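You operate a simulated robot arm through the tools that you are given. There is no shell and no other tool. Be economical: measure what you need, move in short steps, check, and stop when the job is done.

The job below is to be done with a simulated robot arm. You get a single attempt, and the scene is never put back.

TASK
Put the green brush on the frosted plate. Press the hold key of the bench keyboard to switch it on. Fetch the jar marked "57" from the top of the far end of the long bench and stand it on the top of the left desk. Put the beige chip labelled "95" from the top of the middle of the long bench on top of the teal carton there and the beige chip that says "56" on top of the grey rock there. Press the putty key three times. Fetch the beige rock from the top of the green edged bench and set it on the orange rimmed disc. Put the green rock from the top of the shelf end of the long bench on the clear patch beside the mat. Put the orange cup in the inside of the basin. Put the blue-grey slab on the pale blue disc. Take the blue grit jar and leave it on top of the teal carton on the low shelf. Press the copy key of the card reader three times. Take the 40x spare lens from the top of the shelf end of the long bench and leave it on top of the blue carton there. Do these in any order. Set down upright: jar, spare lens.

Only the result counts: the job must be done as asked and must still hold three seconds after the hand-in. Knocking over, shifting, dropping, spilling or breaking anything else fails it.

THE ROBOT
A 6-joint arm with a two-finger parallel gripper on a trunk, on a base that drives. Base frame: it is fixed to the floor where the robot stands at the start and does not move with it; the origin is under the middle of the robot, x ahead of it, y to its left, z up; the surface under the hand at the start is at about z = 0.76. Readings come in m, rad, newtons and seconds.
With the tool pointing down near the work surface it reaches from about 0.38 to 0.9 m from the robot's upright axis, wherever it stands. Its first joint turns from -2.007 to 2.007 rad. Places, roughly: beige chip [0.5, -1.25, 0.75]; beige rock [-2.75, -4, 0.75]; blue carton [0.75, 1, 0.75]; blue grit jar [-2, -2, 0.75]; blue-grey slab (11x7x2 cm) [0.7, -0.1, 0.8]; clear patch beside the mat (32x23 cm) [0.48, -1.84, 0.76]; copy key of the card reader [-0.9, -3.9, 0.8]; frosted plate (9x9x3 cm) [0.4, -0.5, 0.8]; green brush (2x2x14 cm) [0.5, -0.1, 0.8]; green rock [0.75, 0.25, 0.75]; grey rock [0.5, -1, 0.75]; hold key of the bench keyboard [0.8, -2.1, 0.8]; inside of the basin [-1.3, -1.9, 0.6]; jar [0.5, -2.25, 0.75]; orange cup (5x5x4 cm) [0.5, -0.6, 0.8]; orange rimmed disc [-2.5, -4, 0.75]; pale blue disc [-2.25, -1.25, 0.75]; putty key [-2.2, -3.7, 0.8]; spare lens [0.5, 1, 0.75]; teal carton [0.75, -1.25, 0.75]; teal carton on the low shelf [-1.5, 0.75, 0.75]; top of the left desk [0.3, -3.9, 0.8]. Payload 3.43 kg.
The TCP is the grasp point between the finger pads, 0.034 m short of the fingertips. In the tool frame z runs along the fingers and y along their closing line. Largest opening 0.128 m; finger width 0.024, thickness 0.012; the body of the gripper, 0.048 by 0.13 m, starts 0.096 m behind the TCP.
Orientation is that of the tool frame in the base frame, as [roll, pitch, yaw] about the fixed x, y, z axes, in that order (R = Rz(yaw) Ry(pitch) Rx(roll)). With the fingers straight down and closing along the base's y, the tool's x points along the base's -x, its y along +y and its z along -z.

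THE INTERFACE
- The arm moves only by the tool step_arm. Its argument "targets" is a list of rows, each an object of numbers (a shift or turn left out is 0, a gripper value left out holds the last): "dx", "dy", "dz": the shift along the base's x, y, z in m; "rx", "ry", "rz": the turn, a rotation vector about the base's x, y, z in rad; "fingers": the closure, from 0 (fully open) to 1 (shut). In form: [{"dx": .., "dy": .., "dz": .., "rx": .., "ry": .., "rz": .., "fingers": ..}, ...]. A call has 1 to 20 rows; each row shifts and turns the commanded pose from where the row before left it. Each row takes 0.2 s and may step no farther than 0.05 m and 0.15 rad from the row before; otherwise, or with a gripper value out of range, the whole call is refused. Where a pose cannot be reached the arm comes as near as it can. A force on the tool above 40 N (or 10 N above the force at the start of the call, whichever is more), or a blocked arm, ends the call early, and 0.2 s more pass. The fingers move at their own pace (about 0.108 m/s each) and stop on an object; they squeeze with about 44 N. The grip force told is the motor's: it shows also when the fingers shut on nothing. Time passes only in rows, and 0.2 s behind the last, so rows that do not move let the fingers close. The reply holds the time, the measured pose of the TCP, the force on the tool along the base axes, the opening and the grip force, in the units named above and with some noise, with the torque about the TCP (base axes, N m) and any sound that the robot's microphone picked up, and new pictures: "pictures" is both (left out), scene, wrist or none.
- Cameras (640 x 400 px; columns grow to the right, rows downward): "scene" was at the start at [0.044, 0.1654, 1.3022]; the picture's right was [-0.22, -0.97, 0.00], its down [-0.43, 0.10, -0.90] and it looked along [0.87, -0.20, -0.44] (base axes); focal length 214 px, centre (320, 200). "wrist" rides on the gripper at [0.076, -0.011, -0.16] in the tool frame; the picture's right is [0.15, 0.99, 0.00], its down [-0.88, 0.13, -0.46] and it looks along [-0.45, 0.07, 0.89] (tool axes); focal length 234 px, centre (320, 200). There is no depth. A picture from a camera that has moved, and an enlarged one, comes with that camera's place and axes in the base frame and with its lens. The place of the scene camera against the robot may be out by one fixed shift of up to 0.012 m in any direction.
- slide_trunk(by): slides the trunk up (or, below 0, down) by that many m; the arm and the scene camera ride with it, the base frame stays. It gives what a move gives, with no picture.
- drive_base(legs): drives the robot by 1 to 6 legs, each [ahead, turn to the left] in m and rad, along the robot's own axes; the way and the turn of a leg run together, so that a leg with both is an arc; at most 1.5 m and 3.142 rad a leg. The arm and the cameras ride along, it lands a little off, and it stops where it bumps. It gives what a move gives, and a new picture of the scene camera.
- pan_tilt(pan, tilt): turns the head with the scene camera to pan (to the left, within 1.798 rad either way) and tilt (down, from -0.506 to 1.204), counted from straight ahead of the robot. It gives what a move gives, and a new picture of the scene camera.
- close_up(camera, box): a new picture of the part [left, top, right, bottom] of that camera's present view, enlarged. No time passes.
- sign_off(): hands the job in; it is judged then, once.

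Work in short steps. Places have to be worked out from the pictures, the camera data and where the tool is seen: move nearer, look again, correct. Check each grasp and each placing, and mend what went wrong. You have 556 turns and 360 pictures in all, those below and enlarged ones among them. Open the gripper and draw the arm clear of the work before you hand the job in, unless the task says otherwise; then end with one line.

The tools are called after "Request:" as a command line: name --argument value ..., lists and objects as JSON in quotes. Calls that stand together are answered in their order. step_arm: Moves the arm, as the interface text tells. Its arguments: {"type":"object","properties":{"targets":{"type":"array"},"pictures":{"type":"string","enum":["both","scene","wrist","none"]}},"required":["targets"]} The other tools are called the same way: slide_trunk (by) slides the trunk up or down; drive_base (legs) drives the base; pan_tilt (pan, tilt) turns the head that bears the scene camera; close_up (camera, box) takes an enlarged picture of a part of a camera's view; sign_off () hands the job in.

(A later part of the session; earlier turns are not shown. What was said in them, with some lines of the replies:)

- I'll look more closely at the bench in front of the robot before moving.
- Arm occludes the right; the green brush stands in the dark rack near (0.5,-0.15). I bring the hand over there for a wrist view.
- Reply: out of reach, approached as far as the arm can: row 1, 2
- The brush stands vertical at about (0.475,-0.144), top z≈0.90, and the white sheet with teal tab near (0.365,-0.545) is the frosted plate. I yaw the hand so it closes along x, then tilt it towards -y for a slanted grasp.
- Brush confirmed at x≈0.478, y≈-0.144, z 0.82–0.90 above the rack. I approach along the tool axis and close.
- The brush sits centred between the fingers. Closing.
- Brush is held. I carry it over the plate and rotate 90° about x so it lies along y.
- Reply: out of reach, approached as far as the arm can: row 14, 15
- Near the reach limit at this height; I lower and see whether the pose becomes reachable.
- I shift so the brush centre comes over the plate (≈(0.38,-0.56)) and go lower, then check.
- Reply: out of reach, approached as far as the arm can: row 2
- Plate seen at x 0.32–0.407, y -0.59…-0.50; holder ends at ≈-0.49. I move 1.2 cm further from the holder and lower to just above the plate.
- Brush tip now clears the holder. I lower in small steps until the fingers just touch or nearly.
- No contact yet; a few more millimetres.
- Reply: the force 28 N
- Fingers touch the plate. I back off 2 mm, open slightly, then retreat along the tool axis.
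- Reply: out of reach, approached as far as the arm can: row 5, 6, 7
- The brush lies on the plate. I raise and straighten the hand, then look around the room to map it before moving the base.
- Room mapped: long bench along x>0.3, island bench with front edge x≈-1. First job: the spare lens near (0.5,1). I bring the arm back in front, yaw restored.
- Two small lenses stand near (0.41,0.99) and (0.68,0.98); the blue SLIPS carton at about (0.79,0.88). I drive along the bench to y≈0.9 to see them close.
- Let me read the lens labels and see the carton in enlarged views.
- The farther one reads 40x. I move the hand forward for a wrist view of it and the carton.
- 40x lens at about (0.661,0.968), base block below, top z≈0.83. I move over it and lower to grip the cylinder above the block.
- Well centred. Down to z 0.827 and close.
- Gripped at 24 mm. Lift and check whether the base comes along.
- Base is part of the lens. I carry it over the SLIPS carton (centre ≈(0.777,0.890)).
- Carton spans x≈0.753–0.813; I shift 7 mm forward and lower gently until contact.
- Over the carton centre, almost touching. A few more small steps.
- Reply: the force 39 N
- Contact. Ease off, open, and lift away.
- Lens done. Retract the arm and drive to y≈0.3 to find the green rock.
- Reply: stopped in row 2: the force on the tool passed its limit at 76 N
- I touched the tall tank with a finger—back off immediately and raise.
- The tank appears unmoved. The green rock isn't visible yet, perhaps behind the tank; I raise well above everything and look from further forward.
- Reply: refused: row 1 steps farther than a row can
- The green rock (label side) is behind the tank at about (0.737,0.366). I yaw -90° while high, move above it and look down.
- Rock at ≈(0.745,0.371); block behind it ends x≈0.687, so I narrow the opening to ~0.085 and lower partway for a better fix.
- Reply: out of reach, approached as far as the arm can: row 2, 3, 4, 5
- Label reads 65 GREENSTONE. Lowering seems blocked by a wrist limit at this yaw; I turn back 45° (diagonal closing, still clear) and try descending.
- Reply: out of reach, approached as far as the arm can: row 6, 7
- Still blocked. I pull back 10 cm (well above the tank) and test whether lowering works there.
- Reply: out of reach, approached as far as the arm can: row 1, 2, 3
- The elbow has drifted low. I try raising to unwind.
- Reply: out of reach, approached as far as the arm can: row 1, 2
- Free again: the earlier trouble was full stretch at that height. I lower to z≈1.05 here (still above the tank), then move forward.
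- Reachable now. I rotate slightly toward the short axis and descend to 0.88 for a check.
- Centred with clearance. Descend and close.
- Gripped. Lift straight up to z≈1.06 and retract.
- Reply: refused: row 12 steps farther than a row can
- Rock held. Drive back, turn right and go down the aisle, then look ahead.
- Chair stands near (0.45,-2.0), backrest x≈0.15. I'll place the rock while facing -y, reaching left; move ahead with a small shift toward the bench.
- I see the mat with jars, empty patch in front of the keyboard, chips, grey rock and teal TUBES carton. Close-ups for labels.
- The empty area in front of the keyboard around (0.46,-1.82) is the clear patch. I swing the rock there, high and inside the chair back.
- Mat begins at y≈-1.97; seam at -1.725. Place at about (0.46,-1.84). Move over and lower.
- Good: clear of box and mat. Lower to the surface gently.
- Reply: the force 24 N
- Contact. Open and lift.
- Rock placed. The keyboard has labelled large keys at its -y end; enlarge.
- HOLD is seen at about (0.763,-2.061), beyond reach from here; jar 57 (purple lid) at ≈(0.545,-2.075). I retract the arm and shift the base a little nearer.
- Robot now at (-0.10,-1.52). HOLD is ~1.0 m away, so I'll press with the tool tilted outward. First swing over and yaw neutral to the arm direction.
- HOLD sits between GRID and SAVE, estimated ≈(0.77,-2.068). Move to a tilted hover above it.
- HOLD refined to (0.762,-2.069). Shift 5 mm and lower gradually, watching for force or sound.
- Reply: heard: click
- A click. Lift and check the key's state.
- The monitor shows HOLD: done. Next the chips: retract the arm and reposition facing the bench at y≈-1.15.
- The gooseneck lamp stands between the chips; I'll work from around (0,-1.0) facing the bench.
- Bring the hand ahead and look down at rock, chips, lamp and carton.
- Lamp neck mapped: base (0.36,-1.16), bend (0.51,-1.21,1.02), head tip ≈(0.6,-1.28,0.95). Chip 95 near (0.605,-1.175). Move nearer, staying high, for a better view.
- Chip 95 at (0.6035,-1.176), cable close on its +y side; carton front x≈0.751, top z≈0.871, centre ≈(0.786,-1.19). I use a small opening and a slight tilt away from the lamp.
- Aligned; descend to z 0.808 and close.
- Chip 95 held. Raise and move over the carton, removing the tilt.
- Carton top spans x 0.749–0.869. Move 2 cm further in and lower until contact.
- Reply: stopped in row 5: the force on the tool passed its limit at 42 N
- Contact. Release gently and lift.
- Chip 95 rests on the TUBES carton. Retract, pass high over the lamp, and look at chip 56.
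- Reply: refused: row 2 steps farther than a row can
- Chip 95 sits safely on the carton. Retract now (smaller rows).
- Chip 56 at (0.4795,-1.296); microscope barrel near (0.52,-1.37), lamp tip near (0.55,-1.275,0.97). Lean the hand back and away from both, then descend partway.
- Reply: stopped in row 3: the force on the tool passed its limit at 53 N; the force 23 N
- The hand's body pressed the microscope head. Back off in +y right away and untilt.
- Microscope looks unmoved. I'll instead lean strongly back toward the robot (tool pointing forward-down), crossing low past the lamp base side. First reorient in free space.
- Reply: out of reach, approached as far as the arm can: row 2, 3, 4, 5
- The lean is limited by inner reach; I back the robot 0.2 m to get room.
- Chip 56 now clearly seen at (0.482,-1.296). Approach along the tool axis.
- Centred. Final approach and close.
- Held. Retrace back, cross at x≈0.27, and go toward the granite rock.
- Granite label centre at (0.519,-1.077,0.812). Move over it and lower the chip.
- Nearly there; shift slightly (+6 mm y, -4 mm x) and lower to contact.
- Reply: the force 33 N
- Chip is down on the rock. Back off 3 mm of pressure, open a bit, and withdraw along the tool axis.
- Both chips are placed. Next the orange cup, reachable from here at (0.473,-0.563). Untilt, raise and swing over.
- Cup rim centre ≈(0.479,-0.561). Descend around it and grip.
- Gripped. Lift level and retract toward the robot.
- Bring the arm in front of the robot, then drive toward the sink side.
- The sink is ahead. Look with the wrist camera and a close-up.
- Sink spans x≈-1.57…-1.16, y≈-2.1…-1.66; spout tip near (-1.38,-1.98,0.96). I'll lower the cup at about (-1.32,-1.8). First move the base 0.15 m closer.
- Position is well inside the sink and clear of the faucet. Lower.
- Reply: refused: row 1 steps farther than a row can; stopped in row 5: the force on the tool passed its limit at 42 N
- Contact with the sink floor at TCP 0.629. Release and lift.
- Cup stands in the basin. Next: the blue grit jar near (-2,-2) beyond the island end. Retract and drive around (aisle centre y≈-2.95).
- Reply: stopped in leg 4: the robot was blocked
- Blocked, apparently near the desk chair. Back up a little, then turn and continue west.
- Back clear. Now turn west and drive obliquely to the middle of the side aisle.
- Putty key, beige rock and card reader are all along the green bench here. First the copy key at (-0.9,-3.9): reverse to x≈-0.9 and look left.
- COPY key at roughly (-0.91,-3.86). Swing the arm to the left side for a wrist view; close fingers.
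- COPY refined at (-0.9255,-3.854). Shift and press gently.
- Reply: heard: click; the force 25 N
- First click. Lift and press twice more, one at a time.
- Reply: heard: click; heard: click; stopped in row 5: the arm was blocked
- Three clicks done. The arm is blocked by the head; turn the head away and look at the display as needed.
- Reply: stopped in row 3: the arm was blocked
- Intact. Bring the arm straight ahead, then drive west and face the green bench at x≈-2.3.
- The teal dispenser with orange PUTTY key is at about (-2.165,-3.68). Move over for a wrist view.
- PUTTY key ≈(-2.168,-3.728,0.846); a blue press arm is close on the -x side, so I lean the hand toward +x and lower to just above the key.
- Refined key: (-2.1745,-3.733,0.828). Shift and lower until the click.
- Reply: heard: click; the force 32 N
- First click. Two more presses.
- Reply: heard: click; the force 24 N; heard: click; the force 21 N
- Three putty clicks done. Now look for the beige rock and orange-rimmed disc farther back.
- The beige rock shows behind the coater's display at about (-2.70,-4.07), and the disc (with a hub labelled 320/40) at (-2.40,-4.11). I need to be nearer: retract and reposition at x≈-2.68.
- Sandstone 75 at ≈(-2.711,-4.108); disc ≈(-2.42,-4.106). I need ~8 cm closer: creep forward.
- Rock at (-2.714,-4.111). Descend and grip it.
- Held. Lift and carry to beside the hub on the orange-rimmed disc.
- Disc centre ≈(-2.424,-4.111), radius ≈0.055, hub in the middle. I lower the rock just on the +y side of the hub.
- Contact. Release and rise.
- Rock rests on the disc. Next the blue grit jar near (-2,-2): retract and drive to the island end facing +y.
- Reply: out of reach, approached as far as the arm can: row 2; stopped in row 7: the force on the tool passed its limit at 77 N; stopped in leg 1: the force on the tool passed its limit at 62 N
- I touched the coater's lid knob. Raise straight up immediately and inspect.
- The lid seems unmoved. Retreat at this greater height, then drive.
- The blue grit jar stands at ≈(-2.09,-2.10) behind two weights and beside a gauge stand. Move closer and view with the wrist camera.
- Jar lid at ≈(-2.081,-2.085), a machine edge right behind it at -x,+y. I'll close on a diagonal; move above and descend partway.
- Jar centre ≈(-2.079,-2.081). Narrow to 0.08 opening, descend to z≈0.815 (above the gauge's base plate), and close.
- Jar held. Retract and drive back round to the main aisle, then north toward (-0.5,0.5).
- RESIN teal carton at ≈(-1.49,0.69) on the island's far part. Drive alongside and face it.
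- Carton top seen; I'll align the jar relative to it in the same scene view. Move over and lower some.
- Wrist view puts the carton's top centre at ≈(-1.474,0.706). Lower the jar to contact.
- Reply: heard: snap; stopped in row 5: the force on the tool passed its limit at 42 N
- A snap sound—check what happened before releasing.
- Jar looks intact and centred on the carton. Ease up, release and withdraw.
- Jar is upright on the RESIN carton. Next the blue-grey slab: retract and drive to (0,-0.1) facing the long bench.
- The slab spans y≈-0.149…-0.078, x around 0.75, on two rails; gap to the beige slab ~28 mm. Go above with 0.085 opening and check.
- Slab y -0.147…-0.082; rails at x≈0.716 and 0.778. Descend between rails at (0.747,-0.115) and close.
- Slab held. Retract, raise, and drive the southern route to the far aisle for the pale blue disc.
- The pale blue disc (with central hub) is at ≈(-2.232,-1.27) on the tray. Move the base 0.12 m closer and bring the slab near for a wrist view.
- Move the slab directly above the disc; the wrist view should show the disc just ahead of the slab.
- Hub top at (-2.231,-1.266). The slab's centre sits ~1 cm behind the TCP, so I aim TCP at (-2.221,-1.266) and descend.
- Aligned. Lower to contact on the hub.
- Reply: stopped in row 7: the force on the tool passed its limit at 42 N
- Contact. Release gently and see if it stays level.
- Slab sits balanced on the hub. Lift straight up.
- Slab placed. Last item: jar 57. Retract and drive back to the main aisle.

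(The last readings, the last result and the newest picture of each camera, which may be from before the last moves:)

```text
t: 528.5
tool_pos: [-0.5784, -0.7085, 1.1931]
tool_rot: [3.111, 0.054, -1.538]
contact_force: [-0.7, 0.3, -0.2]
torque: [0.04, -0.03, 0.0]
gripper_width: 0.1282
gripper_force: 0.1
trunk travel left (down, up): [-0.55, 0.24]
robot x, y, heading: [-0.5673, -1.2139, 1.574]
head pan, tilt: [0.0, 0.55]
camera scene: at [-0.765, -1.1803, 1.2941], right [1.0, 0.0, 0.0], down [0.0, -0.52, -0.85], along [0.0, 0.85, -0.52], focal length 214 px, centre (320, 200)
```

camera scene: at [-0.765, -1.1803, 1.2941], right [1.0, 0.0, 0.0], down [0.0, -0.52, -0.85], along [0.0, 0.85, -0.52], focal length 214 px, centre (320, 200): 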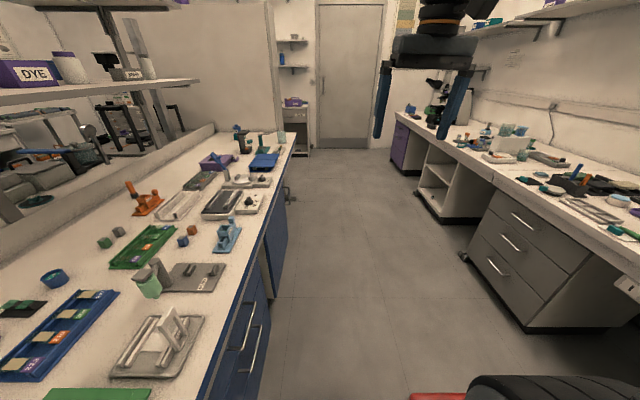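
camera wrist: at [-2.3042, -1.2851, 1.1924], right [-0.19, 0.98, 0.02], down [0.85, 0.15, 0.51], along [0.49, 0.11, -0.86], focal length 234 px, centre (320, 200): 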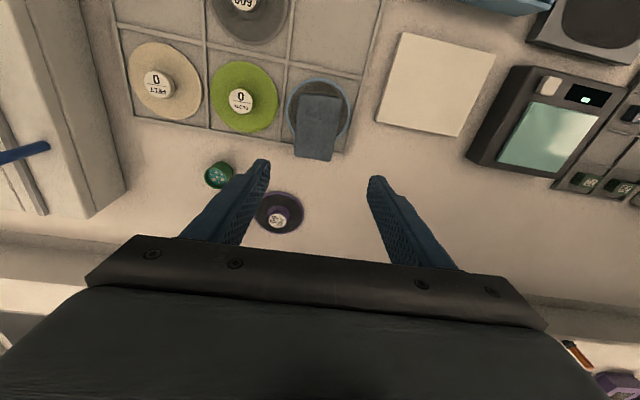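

Request:
drive_base --legs '[[0, -2.01], [0.46, 0], [0, -1.15], [0, 0.5], [0.14, 0], [0, -0.5]]'

Request:
pan_tilt --pan 1.0 --tilt 0.6

```text
t: 542.7
tool_pos: [-0.0914, -2.0356, 1.1939]
tool_rot: [3.111, 0.055, 1.584]
contact_force: [-1.1, 0.4, 0.7]
torque: [-0.02, -0.02, 0.01]
gripper_width: 0.1277
gripper_force: 0.1
trunk travel left (down, up): [-0.55, 0.24]
robot x, y, heading: [-0.0911, -1.5375, -1.587]
head pan, tilt: [0.0, 0.55]
camera scene: at [0.1081, -1.5871, 1.2941], right [-1.0, 0.01, 0.0], down [0.01, 0.52, -0.85], along [-0.01, -0.85, -0.52], focal length 214 px, centre (320, 200)
```

scene: 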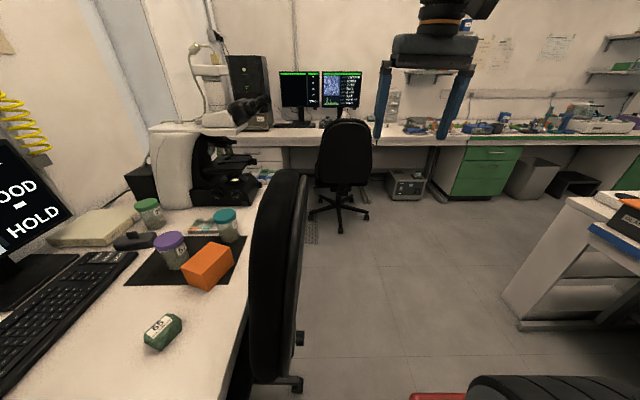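

```text
t: 544.0
tool_pos: [-0.0917, -2.0361, 1.1939]
tool_rot: [3.112, 0.053, 1.585]
contact_force: [0.6, -0.7, -0.7]
torque: [0.03, -0.01, -0.01]
gripper_width: 0.1279
gripper_force: 0.1
trunk travel left (down, up): [-0.55, 0.24]
robot x, y, heading: [-0.0874, -1.5351, -1.589]
head pan, tilt: [1.0, 0.6]
camera scene: at [0.183, -1.5462, 1.2896], right [-0.55, -0.83, 0.0], down [-0.47, 0.31, -0.83], along [0.69, -0.46, -0.56], focal length 214 px, centre (320, 200)
```

scene: 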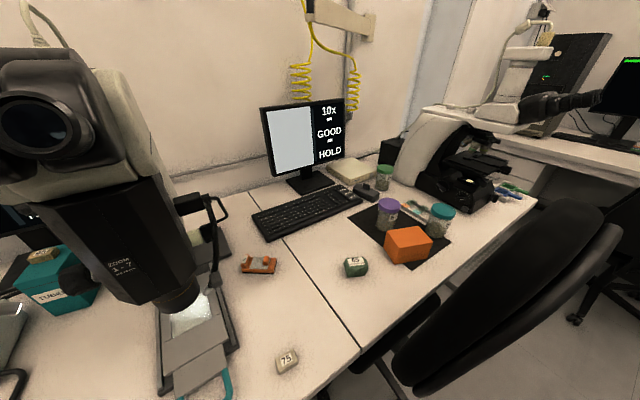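

Swing the arm over toward the jar, high above the chair back, re-levelling the tool.

Request:
step_arm --targets '[{"dx": 0.0335, "dy": 0.0277, "rz": 0.1, "rx": 0.054, "ry": 0.03}, {"dx": 0.0335, "dy": 0.0277, "rz": 0.1}, {"dx": 0.0335, "dy": 0.0277, "rz": 0.1}, {"dx": 0.0335, "dy": 0.0277, "rz": 0.1}, {"dx": 0.0335, "dy": 0.0277, "rz": 0.1}, {"dx": 0.0335, "dy": 0.0277, "rz": 0.1}, {"dx": 0.0313, "dy": 0.02, "rz": 0.1}, {"dx": 0.0313, "dy": 0.02, "rz": 0.1}, {"dx": 0.0313, "dy": 0.02, "rz": 0.1}, {"dx": 0.0313, "dy": 0.02, "rz": 0.1}, {"dx": 0.0313, "dy": 0.0, "dz": -0.03}, {"dx": 0.0313, "dy": 0.0, "dz": -0.03}, {"dx": 0.035, "dy": -0.02, "dz": -0.02}, {"dx": 0.035, "dy": -0.03}, {"dx": 0.035, "dy": -0.03}]' --pictures "wrist"

```text
t: 547.2
tool_pos: [0.4038, -1.8699, 1.1135]
tool_rot: [3.138, 0.0, 2.587]
contact_force: [-1.1, 0.7, -0.2]
torque: [-0.04, -0.07, -0.02]
gripper_width: 0.1282
gripper_force: 0.0
trunk travel left (down, up): [-0.55, 0.24]
robot x, y, heading: [-0.0894, -1.535, -1.588]
head pan, tilt: [1.0, 0.6]
camera wrist: at [0.3326, -1.8398, 1.274], right [0.4, 0.92, 0.0], down [0.82, -0.35, 0.46], along [0.42, -0.18, -0.89], focal length 234 px, centre (320, 200)
```

wrist: 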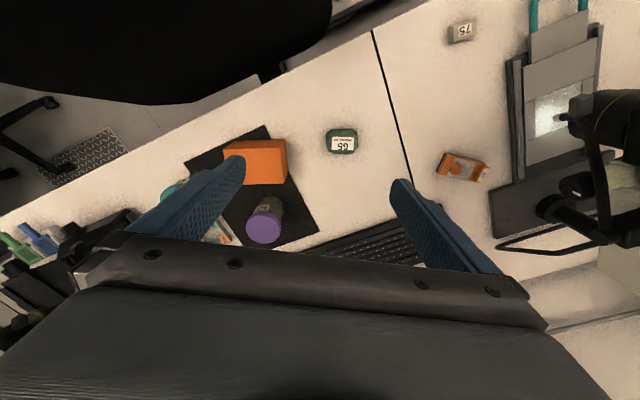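

Jar 57 lid at ≈(0.539,-2.058); box edge about 4.6 cm away. Move above it and check.

Request:
step_arm --targets '[{"dx": 0.0225, "dy": -0.0313, "dz": -0.018, "rz": 0.033}, {"dx": 0.0225, "dy": -0.0313, "dz": -0.018, "rz": 0.033}, {"dx": 0.0225, "dy": -0.0313, "dz": -0.018, "rz": 0.033}, {"dx": 0.0225, "dy": -0.0313, "dz": -0.018, "rz": 0.033}, {"dx": 0.0225, "dy": -0.0313, "dz": -0.018, "rz": 0.033}, {"dx": 0.0225, "dy": -0.0313, "dz": -0.018, "rz": 0.033}, {}]' --pictures "wrist"

Request:
close_up --camera "wrist" --box '[200, 60, 460, 230]'

```text
t: 548.8
tool_pos: [0.5387, -2.0575, 1.0044]
tool_rot: [3.14, -0.002, 2.785]
contact_force: [-0.7, 0.3, 0.1]
torque: [0.03, -0.03, 0.0]
gripper_width: 0.1281
gripper_force: 0.0
trunk travel left (down, up): [-0.55, 0.24]
robot x, y, heading: [-0.0857, -1.5336, -1.591]
head pan, tilt: [1.0, 0.6]
camera wrist: at [0.4626, -2.0419, 1.164], right [0.21, 0.98, 0.0], down [0.87, -0.19, 0.45], along [0.45, -0.09, -0.89], focal length 234 px, centre (320, 200)
```

wrist: 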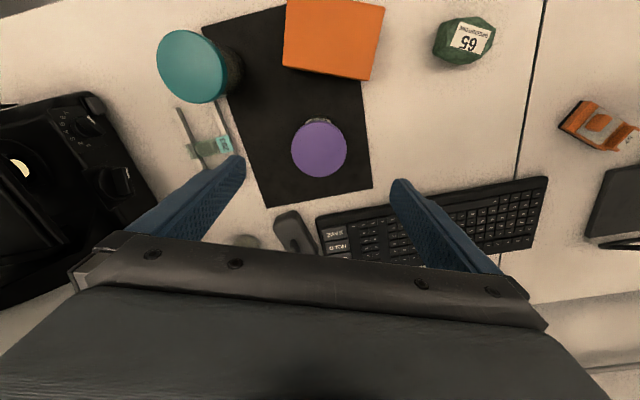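

```text
2.35 times, centred on (330, 145) of wrist
camera zoom: at [0.4626, -2.0419, 1.164], right [0.21, 0.98, 0.0], down [0.87, -0.19, 0.45], along [0.45, -0.09, -0.89], focal length 551 px, centre (296, 329)
```

zoom: 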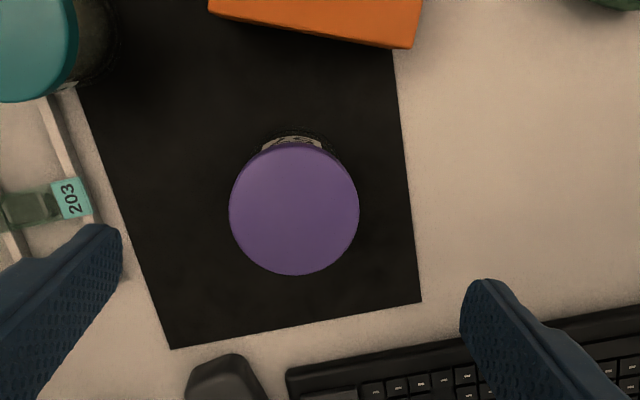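

Centred on the lid. Descend and grip the glass body below the lid.

Request:
step_arm --targets '[{"dx": 0.002, "dz": -0.048, "fingers": 0.15}, {"dz": -0.05}, {"dz": -0.05}, {"dz": -0.048}, {}]' --pictures "wrist"

Request:
step_arm --targets '[{"fingers": 1}, {}, {}, {}]' --pictures "none"

```text
t: 550.0
tool_pos: [0.5382, -2.0606, 0.8086]
tool_rot: [3.14, -0.001, 2.785]
contact_force: [0.4, 0.1, -0.2]
torque: [-0.02, -0.01, 0.01]
gripper_width: 0.1088
gripper_force: 0.0
trunk travel left (down, up): [-0.55, 0.24]
robot x, y, heading: [-0.0882, -1.5333, -1.584]
head pan, tilt: [1.0, 0.6]
camera wrist: at [0.463, -2.045, 0.9685], right [0.21, 0.98, 0.0], down [0.87, -0.19, 0.46], along [0.45, -0.09, -0.89], focal length 234 px, centre (320, 200)
```

wrist: 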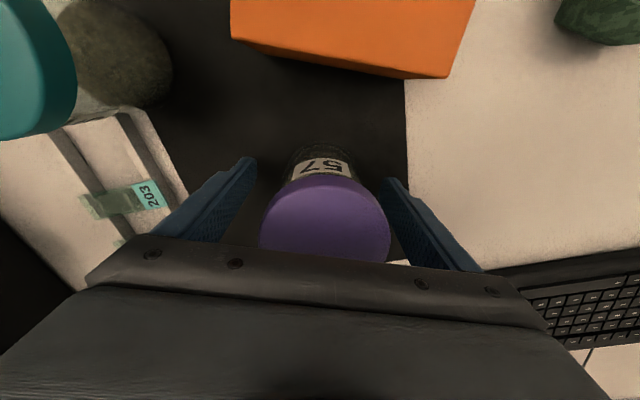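

```text
t: 551.0
tool_pos: [0.5384, -2.0602, 0.809]
tool_rot: [3.141, -0.003, 2.786]
contact_force: [0.0, 0.0, -0.5]
torque: [0.02, -0.01, 0.03]
gripper_width: 0.069
gripper_force: 44.3
trunk travel left (down, up): [-0.55, 0.24]
robot x, y, heading: [-0.0855, -1.5354, -1.579]
head pan, tilt: [1.0, 0.6]
```

Gripped at 69 mm. Lift and retract.

Request:
step_arm --targets '[{"dz": 0.03}, {"dz": 0.05}, {"dz": 0.05}, {"dz": 0.05}, {"dz": 0.05}, {"dx": -0.0225, "dy": 0.0313, "dz": 0.018}, {"dx": -0.0225, "dy": 0.0313, "dz": 0.018}, {"dx": -0.0225, "dy": 0.0313, "dz": 0.018}, {"dx": -0.0225, "dy": 0.0313, "dz": 0.018}, {"dx": -0.0225, "dy": 0.0313, "dz": 0.018}, {"dx": -0.0225, "dy": 0.0313, "dz": 0.018}]' --pictures "wrist"

```text
t: 553.4
tool_pos: [0.4066, -1.8699, 1.1429]
tool_rot: [3.139, -0.003, 2.783]
contact_force: [0.3, -1.2, -2.4]
torque: [0.03, 0.01, -0.01]
gripper_width: 0.0689
gripper_force: 43.8
trunk travel left (down, up): [-0.55, 0.24]
robot x, y, heading: [-0.0869, -1.5351, -1.587]
head pan, tilt: [1.0, 0.6]
heard: snap
camera wrist: at [0.331, -1.8545, 1.3037], right [0.21, 0.98, 0.0], down [0.87, -0.19, 0.45], along [0.44, -0.09, -0.89], focal length 234 px, centre (320, 200)
```

wrist: 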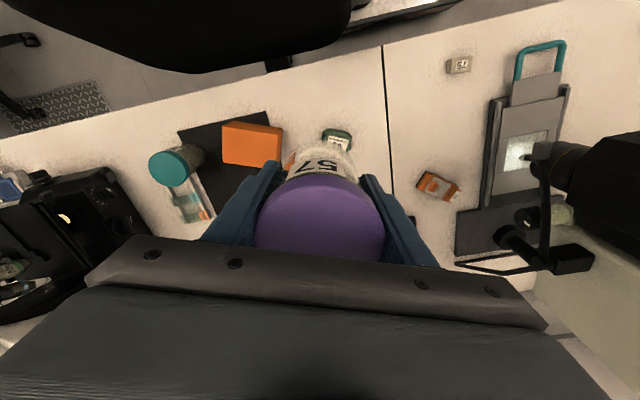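

Another snap; check the jar closely.

Request:
close_up --camera "wrist" --box '[240, 110, 400, 250]'

Request:
close_up --camera "scene" --box '[320, 80, 520, 280]'

```text
2.86 times, centred on (320, 180) of wrist
camera zoom: at [0.331, -1.8545, 1.3037], right [0.21, 0.98, 0.0], down [0.87, -0.19, 0.45], along [0.44, -0.09, -0.89], focal length 669 px, centre (320, 257)
```

zoom: 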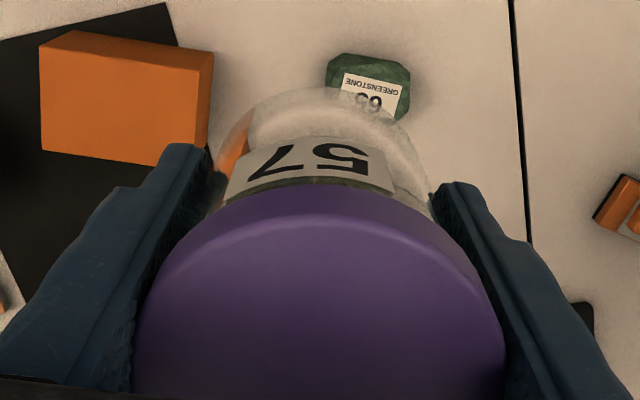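

```text
2.00 times, centred on (420, 180) of scene
camera zoom: at [0.1837, -1.5467, 1.2895], right [-0.55, -0.83, 0.0], down [-0.47, 0.31, -0.82], along [0.69, -0.46, -0.57], focal length 429 px, centre (120, 240)
```

zoom: 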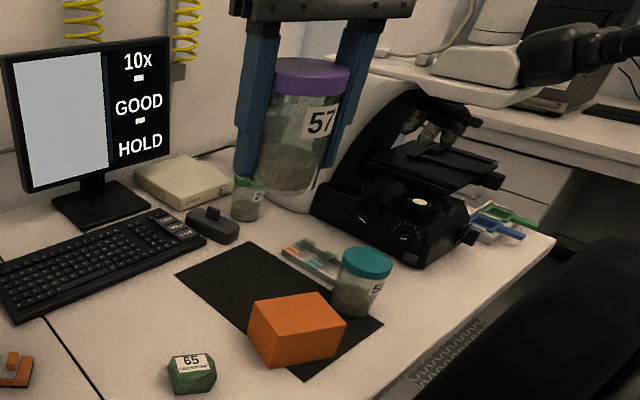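

Jar is fine. Bring it in front of the robot, staying above the chair back.

Request:
step_arm --targets '[{"dx": -0.035, "dy": 0.03, "dz": 0.015}, {"dx": -0.035, "dy": 0.03, "dz": 0.015}, {"dx": -0.035, "dy": 0.025, "dz": 0.015}, {"dx": -0.035, "dy": 0.01, "rz": -0.1}, {"dx": -0.035, "dy": 0.0, "rz": -0.1}, {"dx": -0.035, "dy": -0.01, "rz": -0.1}, {"dx": -0.035, "dy": -0.02, "rz": -0.1}, {"dx": -0.035, "dy": -0.025, "rz": -0.1}, {"dx": -0.035, "dy": -0.025, "rz": -0.1}, {"dx": -0.035, "dy": -0.025, "rz": -0.1}, {"dx": -0.035, "dy": -0.025, "rz": -0.1}, {"dx": -0.035, "dy": -0.025, "rz": -0.1}, {"dx": -0.035, "dy": -0.025, "rz": -0.1}]' --pictures "none"

Request:
pan_tilt --pan 0.0 --tilt 0.6

```text
t: 556.2
tool_pos: [-0.041, -1.9669, 1.1897]
tool_rot: [3.141, 0.001, 1.782]
contact_force: [1.4, 0.3, -2.0]
torque: [-0.02, 0.04, 0.04]
gripper_width: 0.0688
gripper_force: 44.0
out of reach, approached as far as the arm can: row 7, 8
trunk travel left (down, up): [-0.55, 0.24]
robot x, y, heading: [-0.0874, -1.5348, -1.586]
head pan, tilt: [1.0, 0.6]
```

```text
t: 557.4
tool_pos: [-0.0392, -1.9677, 1.1905]
tool_rot: [-3.141, 0.0, 1.783]
contact_force: [0.1, -1.1, -1.6]
torque: [0.01, 0.01, -0.02]
gripper_width: 0.0692
gripper_force: 44.0
trunk travel left (down, up): [-0.55, 0.24]
robot x, y, heading: [-0.0847, -1.5347, -1.586]
head pan, tilt: [0.0, 0.6]
camera scene: at [0.1082, -1.5857, 1.2896], right [-1.0, 0.01, 0.0], down [0.01, 0.56, -0.83], along [-0.01, -0.82, -0.56], focal length 214 px, centre (320, 200)
```

scene: 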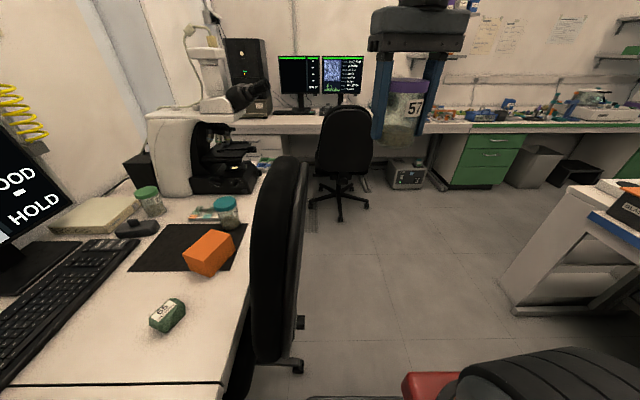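

Drive toward the left desk, stopping near (-0.78,-3.0).

Request:
drive_base --legs '[[0, -0.43], [1.5, 0], [0.1, 0], [0, 0.5]]'

```text
t: 568.4
tool_pos: [-0.7445, -3.4135, 1.1902]
tool_rot: [3.141, -0.003, 1.824]
contact_force: [-0.1, -0.2, -1.8]
torque: [0.0, 0.0, 0.01]
gripper_width: 0.0691
gripper_force: 43.8
trunk travel left (down, up): [-0.55, 0.24]
robot x, y, heading: [-0.8106, -2.9838, -1.541]
head pan, tilt: [0.0, 0.6]
camera scene: at [-0.6129, -3.0273, 1.2896], right [-1.0, -0.03, 0.0], down [-0.01, 0.56, -0.83], along [0.02, -0.82, -0.56], focal length 214 px, centre (320, 200)
```

scene: 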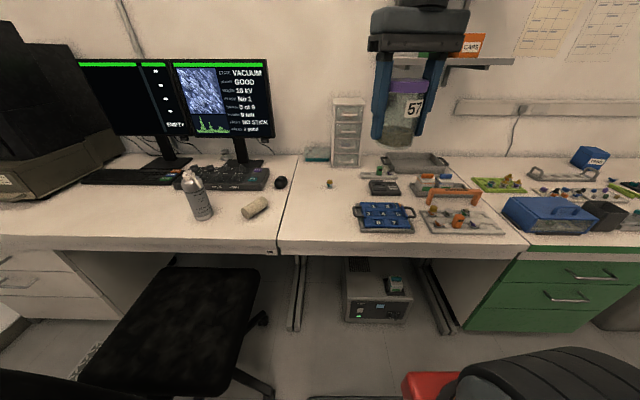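

Free spot in front between bottle and stone at about (-0.215,-3.62). Creep forward 7 cm, then swing the jar over it.

Request:
drive_base --legs '[[0.07, 0]]'

Request:
step_arm --targets '[{"dx": 0.045, "rz": 0.1}, {"dx": 0.045, "rz": 0.1}, {"dx": 0.045, "rz": 0.1, "dz": -0.01}, {"dx": 0.045, "rz": 0.1, "dz": -0.01}, {"dx": 0.045, "rz": 0.1, "dz": -0.01}, {"dx": 0.045, "rz": 0.1, "dz": -0.01}, {"dx": 0.045, "rz": 0.1, "dz": -0.01}, {"dx": 0.04, "dy": -0.01, "rz": 0.1, "dz": -0.01}, {"dx": 0.04, "dy": -0.02, "rz": 0.1, "dz": -0.01}, {"dx": 0.03, "dy": -0.03, "rz": 0.1, "dz": -0.01}, {"dx": 0.03, "dy": -0.03, "rz": 0.1}, {"dx": 0.02, "dy": -0.02, "rz": 0.1}, {"rz": 0.1}]' --pictures "both"

```text
t: 569.4
tool_pos: [-0.7419, -3.4837, 1.1901]
tool_rot: [3.14, 0.0, 1.823]
contact_force: [-0.6, -0.3, -2.0]
torque: [-0.01, -0.03, 0.0]
gripper_width: 0.0689
gripper_force: 44.2
trunk travel left (down, up): [-0.55, 0.24]
robot x, y, heading: [-0.8055, -3.0519, -1.545]
head pan, tilt: [0.0, 0.6]
camera scene: at [-0.611, -3.0983, 1.2896], right [-1.0, -0.03, 0.0], down [-0.01, 0.56, -0.83], along [0.02, -0.82, -0.56], focal length 214 px, centre (320, 200)
```

scene: 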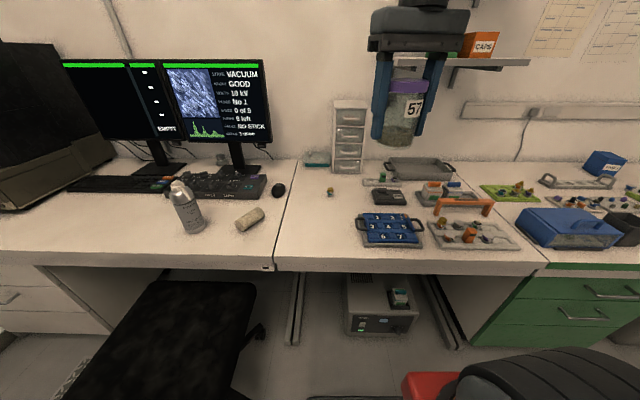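

```text
t: 572.2
tool_pos: [-0.2652, -3.5977, 1.1087]
tool_rot: [3.138, -0.003, 3.127]
contact_force: [-0.9, -0.5, -2.2]
torque: [0.01, 0.02, -0.03]
gripper_width: 0.069
gripper_force: 43.9
trunk travel left (down, up): [-0.55, 0.24]
robot x, y, heading: [-0.8055, -3.052, -1.545]
head pan, tilt: [0.0, 0.6]
camera scene: at [-0.6107, -3.0984, 1.2896], right [-1.0, -0.03, 0.0], down [-0.01, 0.56, -0.82], along [0.02, -0.82, -0.57], focal length 214 px, centre (320, 200)
camera wrist: at [-0.3424, -3.6076, 1.2693], right [-0.13, 0.99, 0.0], down [0.88, 0.12, 0.45], along [0.45, 0.06, -0.89], focal length 234 px, centre (320, 200)
```

scene: 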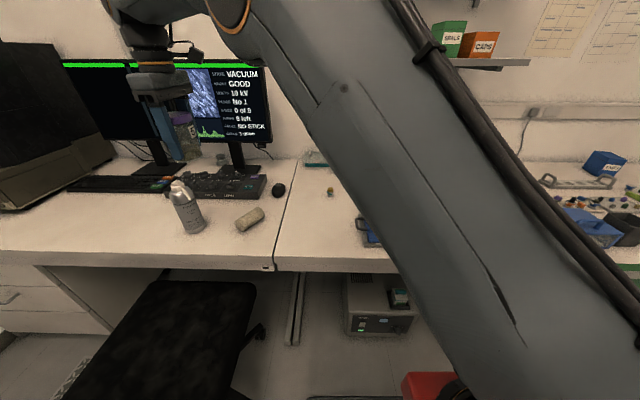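
wrist: 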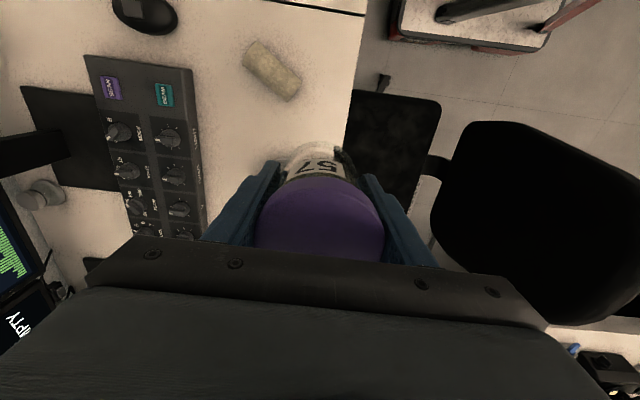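

Request:
step_arm --targets '[{"dx": 0.04, "dy": -0.017}, {"dz": -0.05}, {"dz": -0.05}, {"dz": -0.04}, {}]' --pictures "both"

Request:
close_up --camera "scene" --box '[110, 100, 310, 270]'

```text
t: 573.4
tool_pos: [-0.2236, -3.614, 0.9705]
tool_rot: [3.14, -0.001, 3.124]
contact_force: [-0.6, 0.3, -0.9]
torque: [0.03, 0.05, -0.01]
gripper_width: 0.0691
gripper_force: 44.1
trunk travel left (down, up): [-0.55, 0.24]
robot x, y, heading: [-0.8113, -3.0544, -1.542]
head pan, tilt: [0.0, 0.6]
camera scene: at [-0.6108, -3.0984, 1.2896], right [-1.0, -0.03, 0.0], down [-0.01, 0.56, -0.83], along [0.02, -0.82, -0.56], focal length 214 px, centre (320, 200)
camera wrist: at [-0.3008, -3.6235, 1.1309], right [-0.13, 0.99, 0.0], down [0.88, 0.11, 0.46], along [0.45, 0.06, -0.89], focal length 234 px, centre (320, 200)
```

scene: 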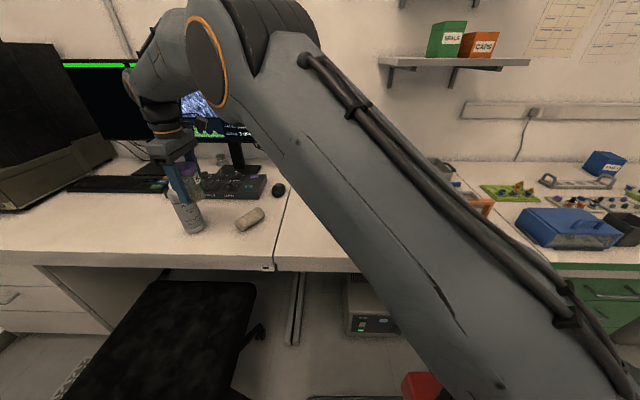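
wrist: 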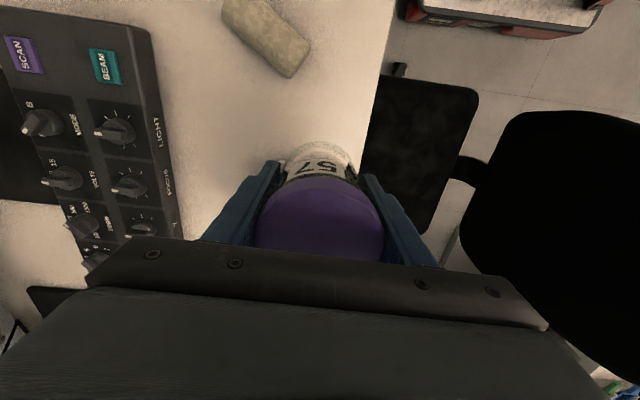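

```text
2.35 times, centred on (210, 185) of scene
camera zoom: at [-0.6108, -3.0984, 1.2896], right [-1.0, -0.03, 0.0], down [-0.01, 0.56, -0.83], along [0.02, -0.82, -0.56], focal length 505 px, centre (579, 235)
```

zoom: 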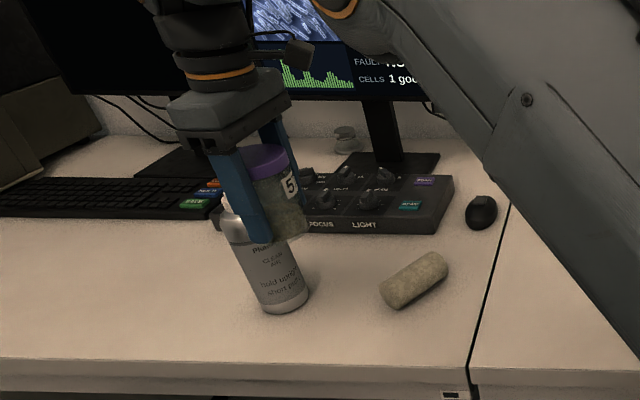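

Clear of bottle and stone. Lower the jar to the desk.

Request:
step_arm --targets '[{"dz": -0.05}, {"dz": -0.05}, {"dz": -0.04}, {"dz": -0.01}, {"dz": -0.005}, {"dz": -0.004}, {}]' --pictures "none"

```text
t: 575.0
tool_pos: [-0.2294, -3.612, 0.811]
tool_rot: [3.139, -0.002, 3.123]
contact_force: [-0.5, 0.0, -3.0]
torque: [0.02, -0.02, 0.01]
gripper_width: 0.0692
gripper_force: 43.7
trunk travel left (down, up): [-0.55, 0.24]
robot x, y, heading: [-0.8054, -3.0529, -1.542]
head pan, tilt: [0.0, 0.6]
```

Request:
step_arm --targets '[{"dz": -0.003}, {"dz": -0.003}, {"dz": -0.003}, {"dz": -0.003}, {}]' --pictures "none"

```text
t: 576.1
tool_pos: [-0.2249, -3.615, 0.8043]
tool_rot: [-3.138, 0.006, 3.124]
contact_force: [-0.5, 0.0, 14.6]
torque: [0.4, 0.19, 0.01]
gripper_width: 0.0691
gripper_force: 44.3
trunk travel left (down, up): [-0.55, 0.24]
robot x, y, heading: [-0.8125, -3.0568, -1.542]
head pan, tilt: [0.0, 0.6]
stopped in row 5: the force on the tool passed its limit at 42 N (the readings are from after the stop); the commanded pose is now the measured one
```

Jar is down. Release a little and rise.

Request:
step_arm --targets '[{"dz": 0.001}, {"fingers": 0.4}, {"fingers": 0.32}, {}, {"dz": 0.03}, {"dz": 0.05}, {"dz": 0.05}, {"dz": 0.05}, {"dz": 0.05}]' --pictures "both"

Request:
close_up --camera "scene" --box '[110, 130, 310, 270]'

```text
t: 578.1
tool_pos: [-0.227, -3.6145, 1.0342]
tool_rot: [3.14, 0.002, 3.124]
contact_force: [1.5, 0.0, -1.2]
torque: [0.05, 0.07, -0.01]
gripper_width: 0.0872
gripper_force: 0.0
trunk travel left (down, up): [-0.55, 0.24]
robot x, y, heading: [-0.8092, -3.0549, -1.545]
head pan, tilt: [0.0, 0.6]
heard: snap
camera scene: at [-0.6107, -3.0985, 1.2895], right [-1.0, -0.03, 0.0], down [-0.01, 0.56, -0.82], along [0.02, -0.82, -0.57], focal length 214 px, centre (320, 200)
camera wrist: at [-0.3041, -3.6238, 1.1945], right [-0.13, 0.99, 0.0], down [0.88, 0.12, 0.46], along [0.45, 0.06, -0.89], focal length 234 px, centre (320, 200)
```

scene: 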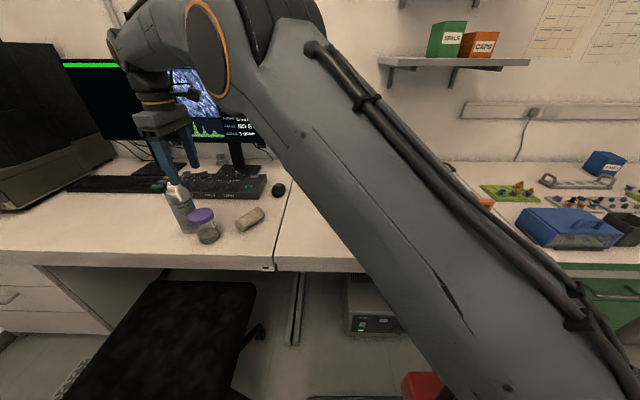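
wrist: 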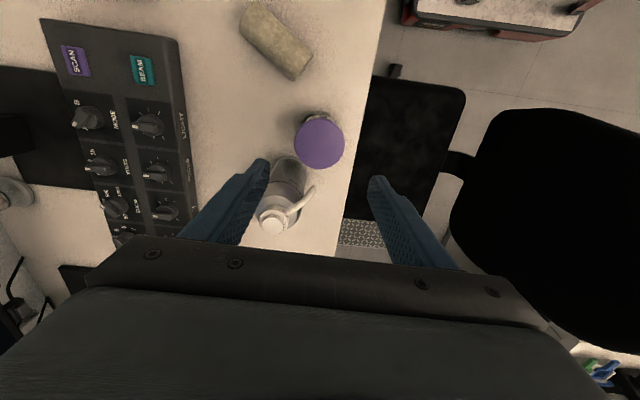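

```text
2.86 times, centred on (210, 200) of scene
camera zoom: at [-0.6107, -3.0985, 1.2895], right [-1.0, -0.03, 0.0], down [-0.01, 0.56, -0.82], along [0.02, -0.82, -0.57], focal length 613 px, centre (634, 200)
```

zoom: 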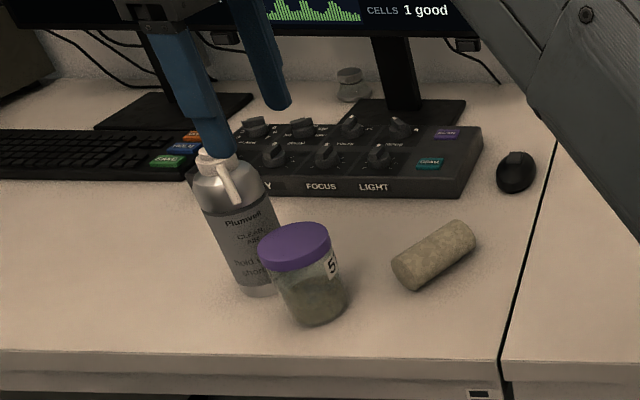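

Jar 57 stands upright on the left desk. Withdraw the arm clear.

Request:
step_arm --targets '[{"dz": 0.05}, {"dz": 0.05}, {"dx": -0.04, "dy": 0.02}, {"dx": -0.045, "dy": 0.015}, {"dx": -0.045, "dy": 0.015}, {"dx": -0.045, "dy": 0.015}, {"dx": -0.045, "dy": 0.01}, {"dx": -0.045, "dy": 0.01}, {"dx": -0.045, "dy": 0.01}, {"dx": -0.045}, {"dx": -0.045, "fingers": 0}, {"dx": -0.045}, {"dx": -0.03, "rz": -0.1}]' --pictures "scene"

Request:
close_up --camera "scene" --box '[110, 130, 310, 270]'

```text
t: 580.9
tool_pos: [-0.7013, -3.5184, 1.1323]
tool_rot: [-3.141, 0.001, 3.025]
contact_force: [-0.8, -0.5, -0.2]
torque: [0.01, 0.01, -0.01]
gripper_width: 0.1277
gripper_force: 0.0
trunk travel left (down, up): [-0.55, 0.24]
robot x, y, heading: [-0.8061, -3.0529, -1.542]
head pan, tilt: [0.0, 0.6]
camera scene: at [-0.6108, -3.0983, 1.2896], right [-1.0, -0.03, 0.0], down [-0.01, 0.56, -0.83], along [0.02, -0.82, -0.56], focal length 214 px, centre (320, 200)
```

scene: 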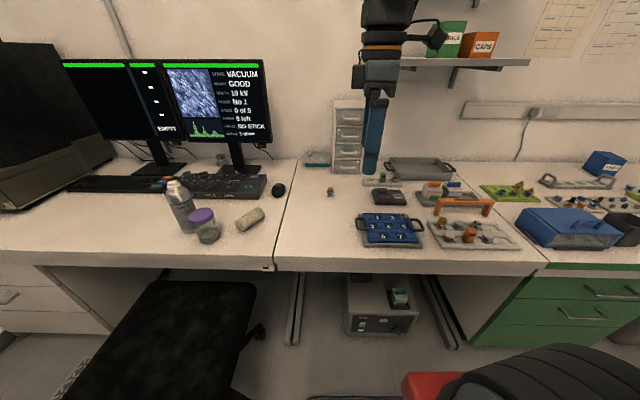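

```text
2.86 times, centred on (210, 200) of scene
camera zoom: at [-0.6108, -3.0983, 1.2896], right [-1.0, -0.03, 0.0], down [-0.01, 0.56, -0.83], along [0.02, -0.82, -0.56], focal length 613 px, centre (634, 200)
```

zoom: 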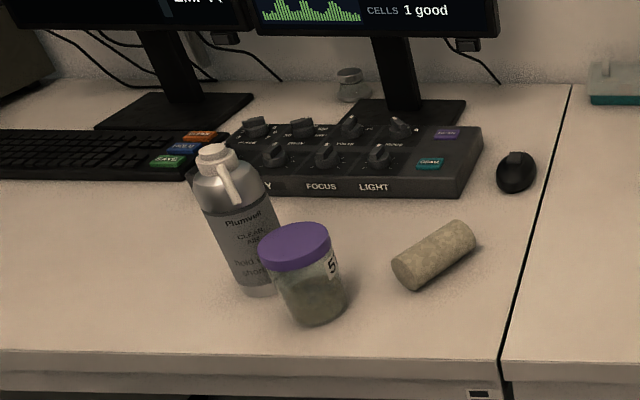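

All set; back the robot away so the arm is clear of the bench, then hand in.

Request:
drive_base --legs '[[-0.25, 0]]'

Request:
sign_off

```text
t: 582.7
tool_pos: [-0.7086, -3.2631, 1.1331]
tool_rot: [3.142, 0.003, 3.026]
contact_force: [-0.1, -0.3, -0.8]
torque: [0.0, -0.02, 0.01]
gripper_width: 0.1278
gripper_force: 0.0
trunk travel left (down, up): [-0.55, 0.24]
robot x, y, heading: [-0.8158, -2.8009, -1.545]
head pan, tilt: [0.0, 0.6]
camera scene: at [-0.6178, -2.8436, 1.2896], right [-1.0, -0.03, 0.0], down [-0.02, 0.56, -0.83], along [0.02, -0.82, -0.56], focal length 214 px, centre (320, 200)
```

scene: 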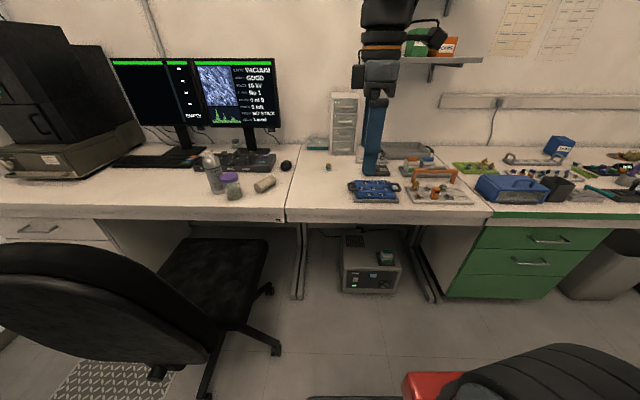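

```text
The job is handed in.
```

I did every step and handed the job in. Along the way the gripper bumped the tank, the microscope head and the coater lid, and the base bumped a chair; none looked moved in the pictures. I also heard three unexplained "snap" sounds while handling the two jars, but both jars looked intact.
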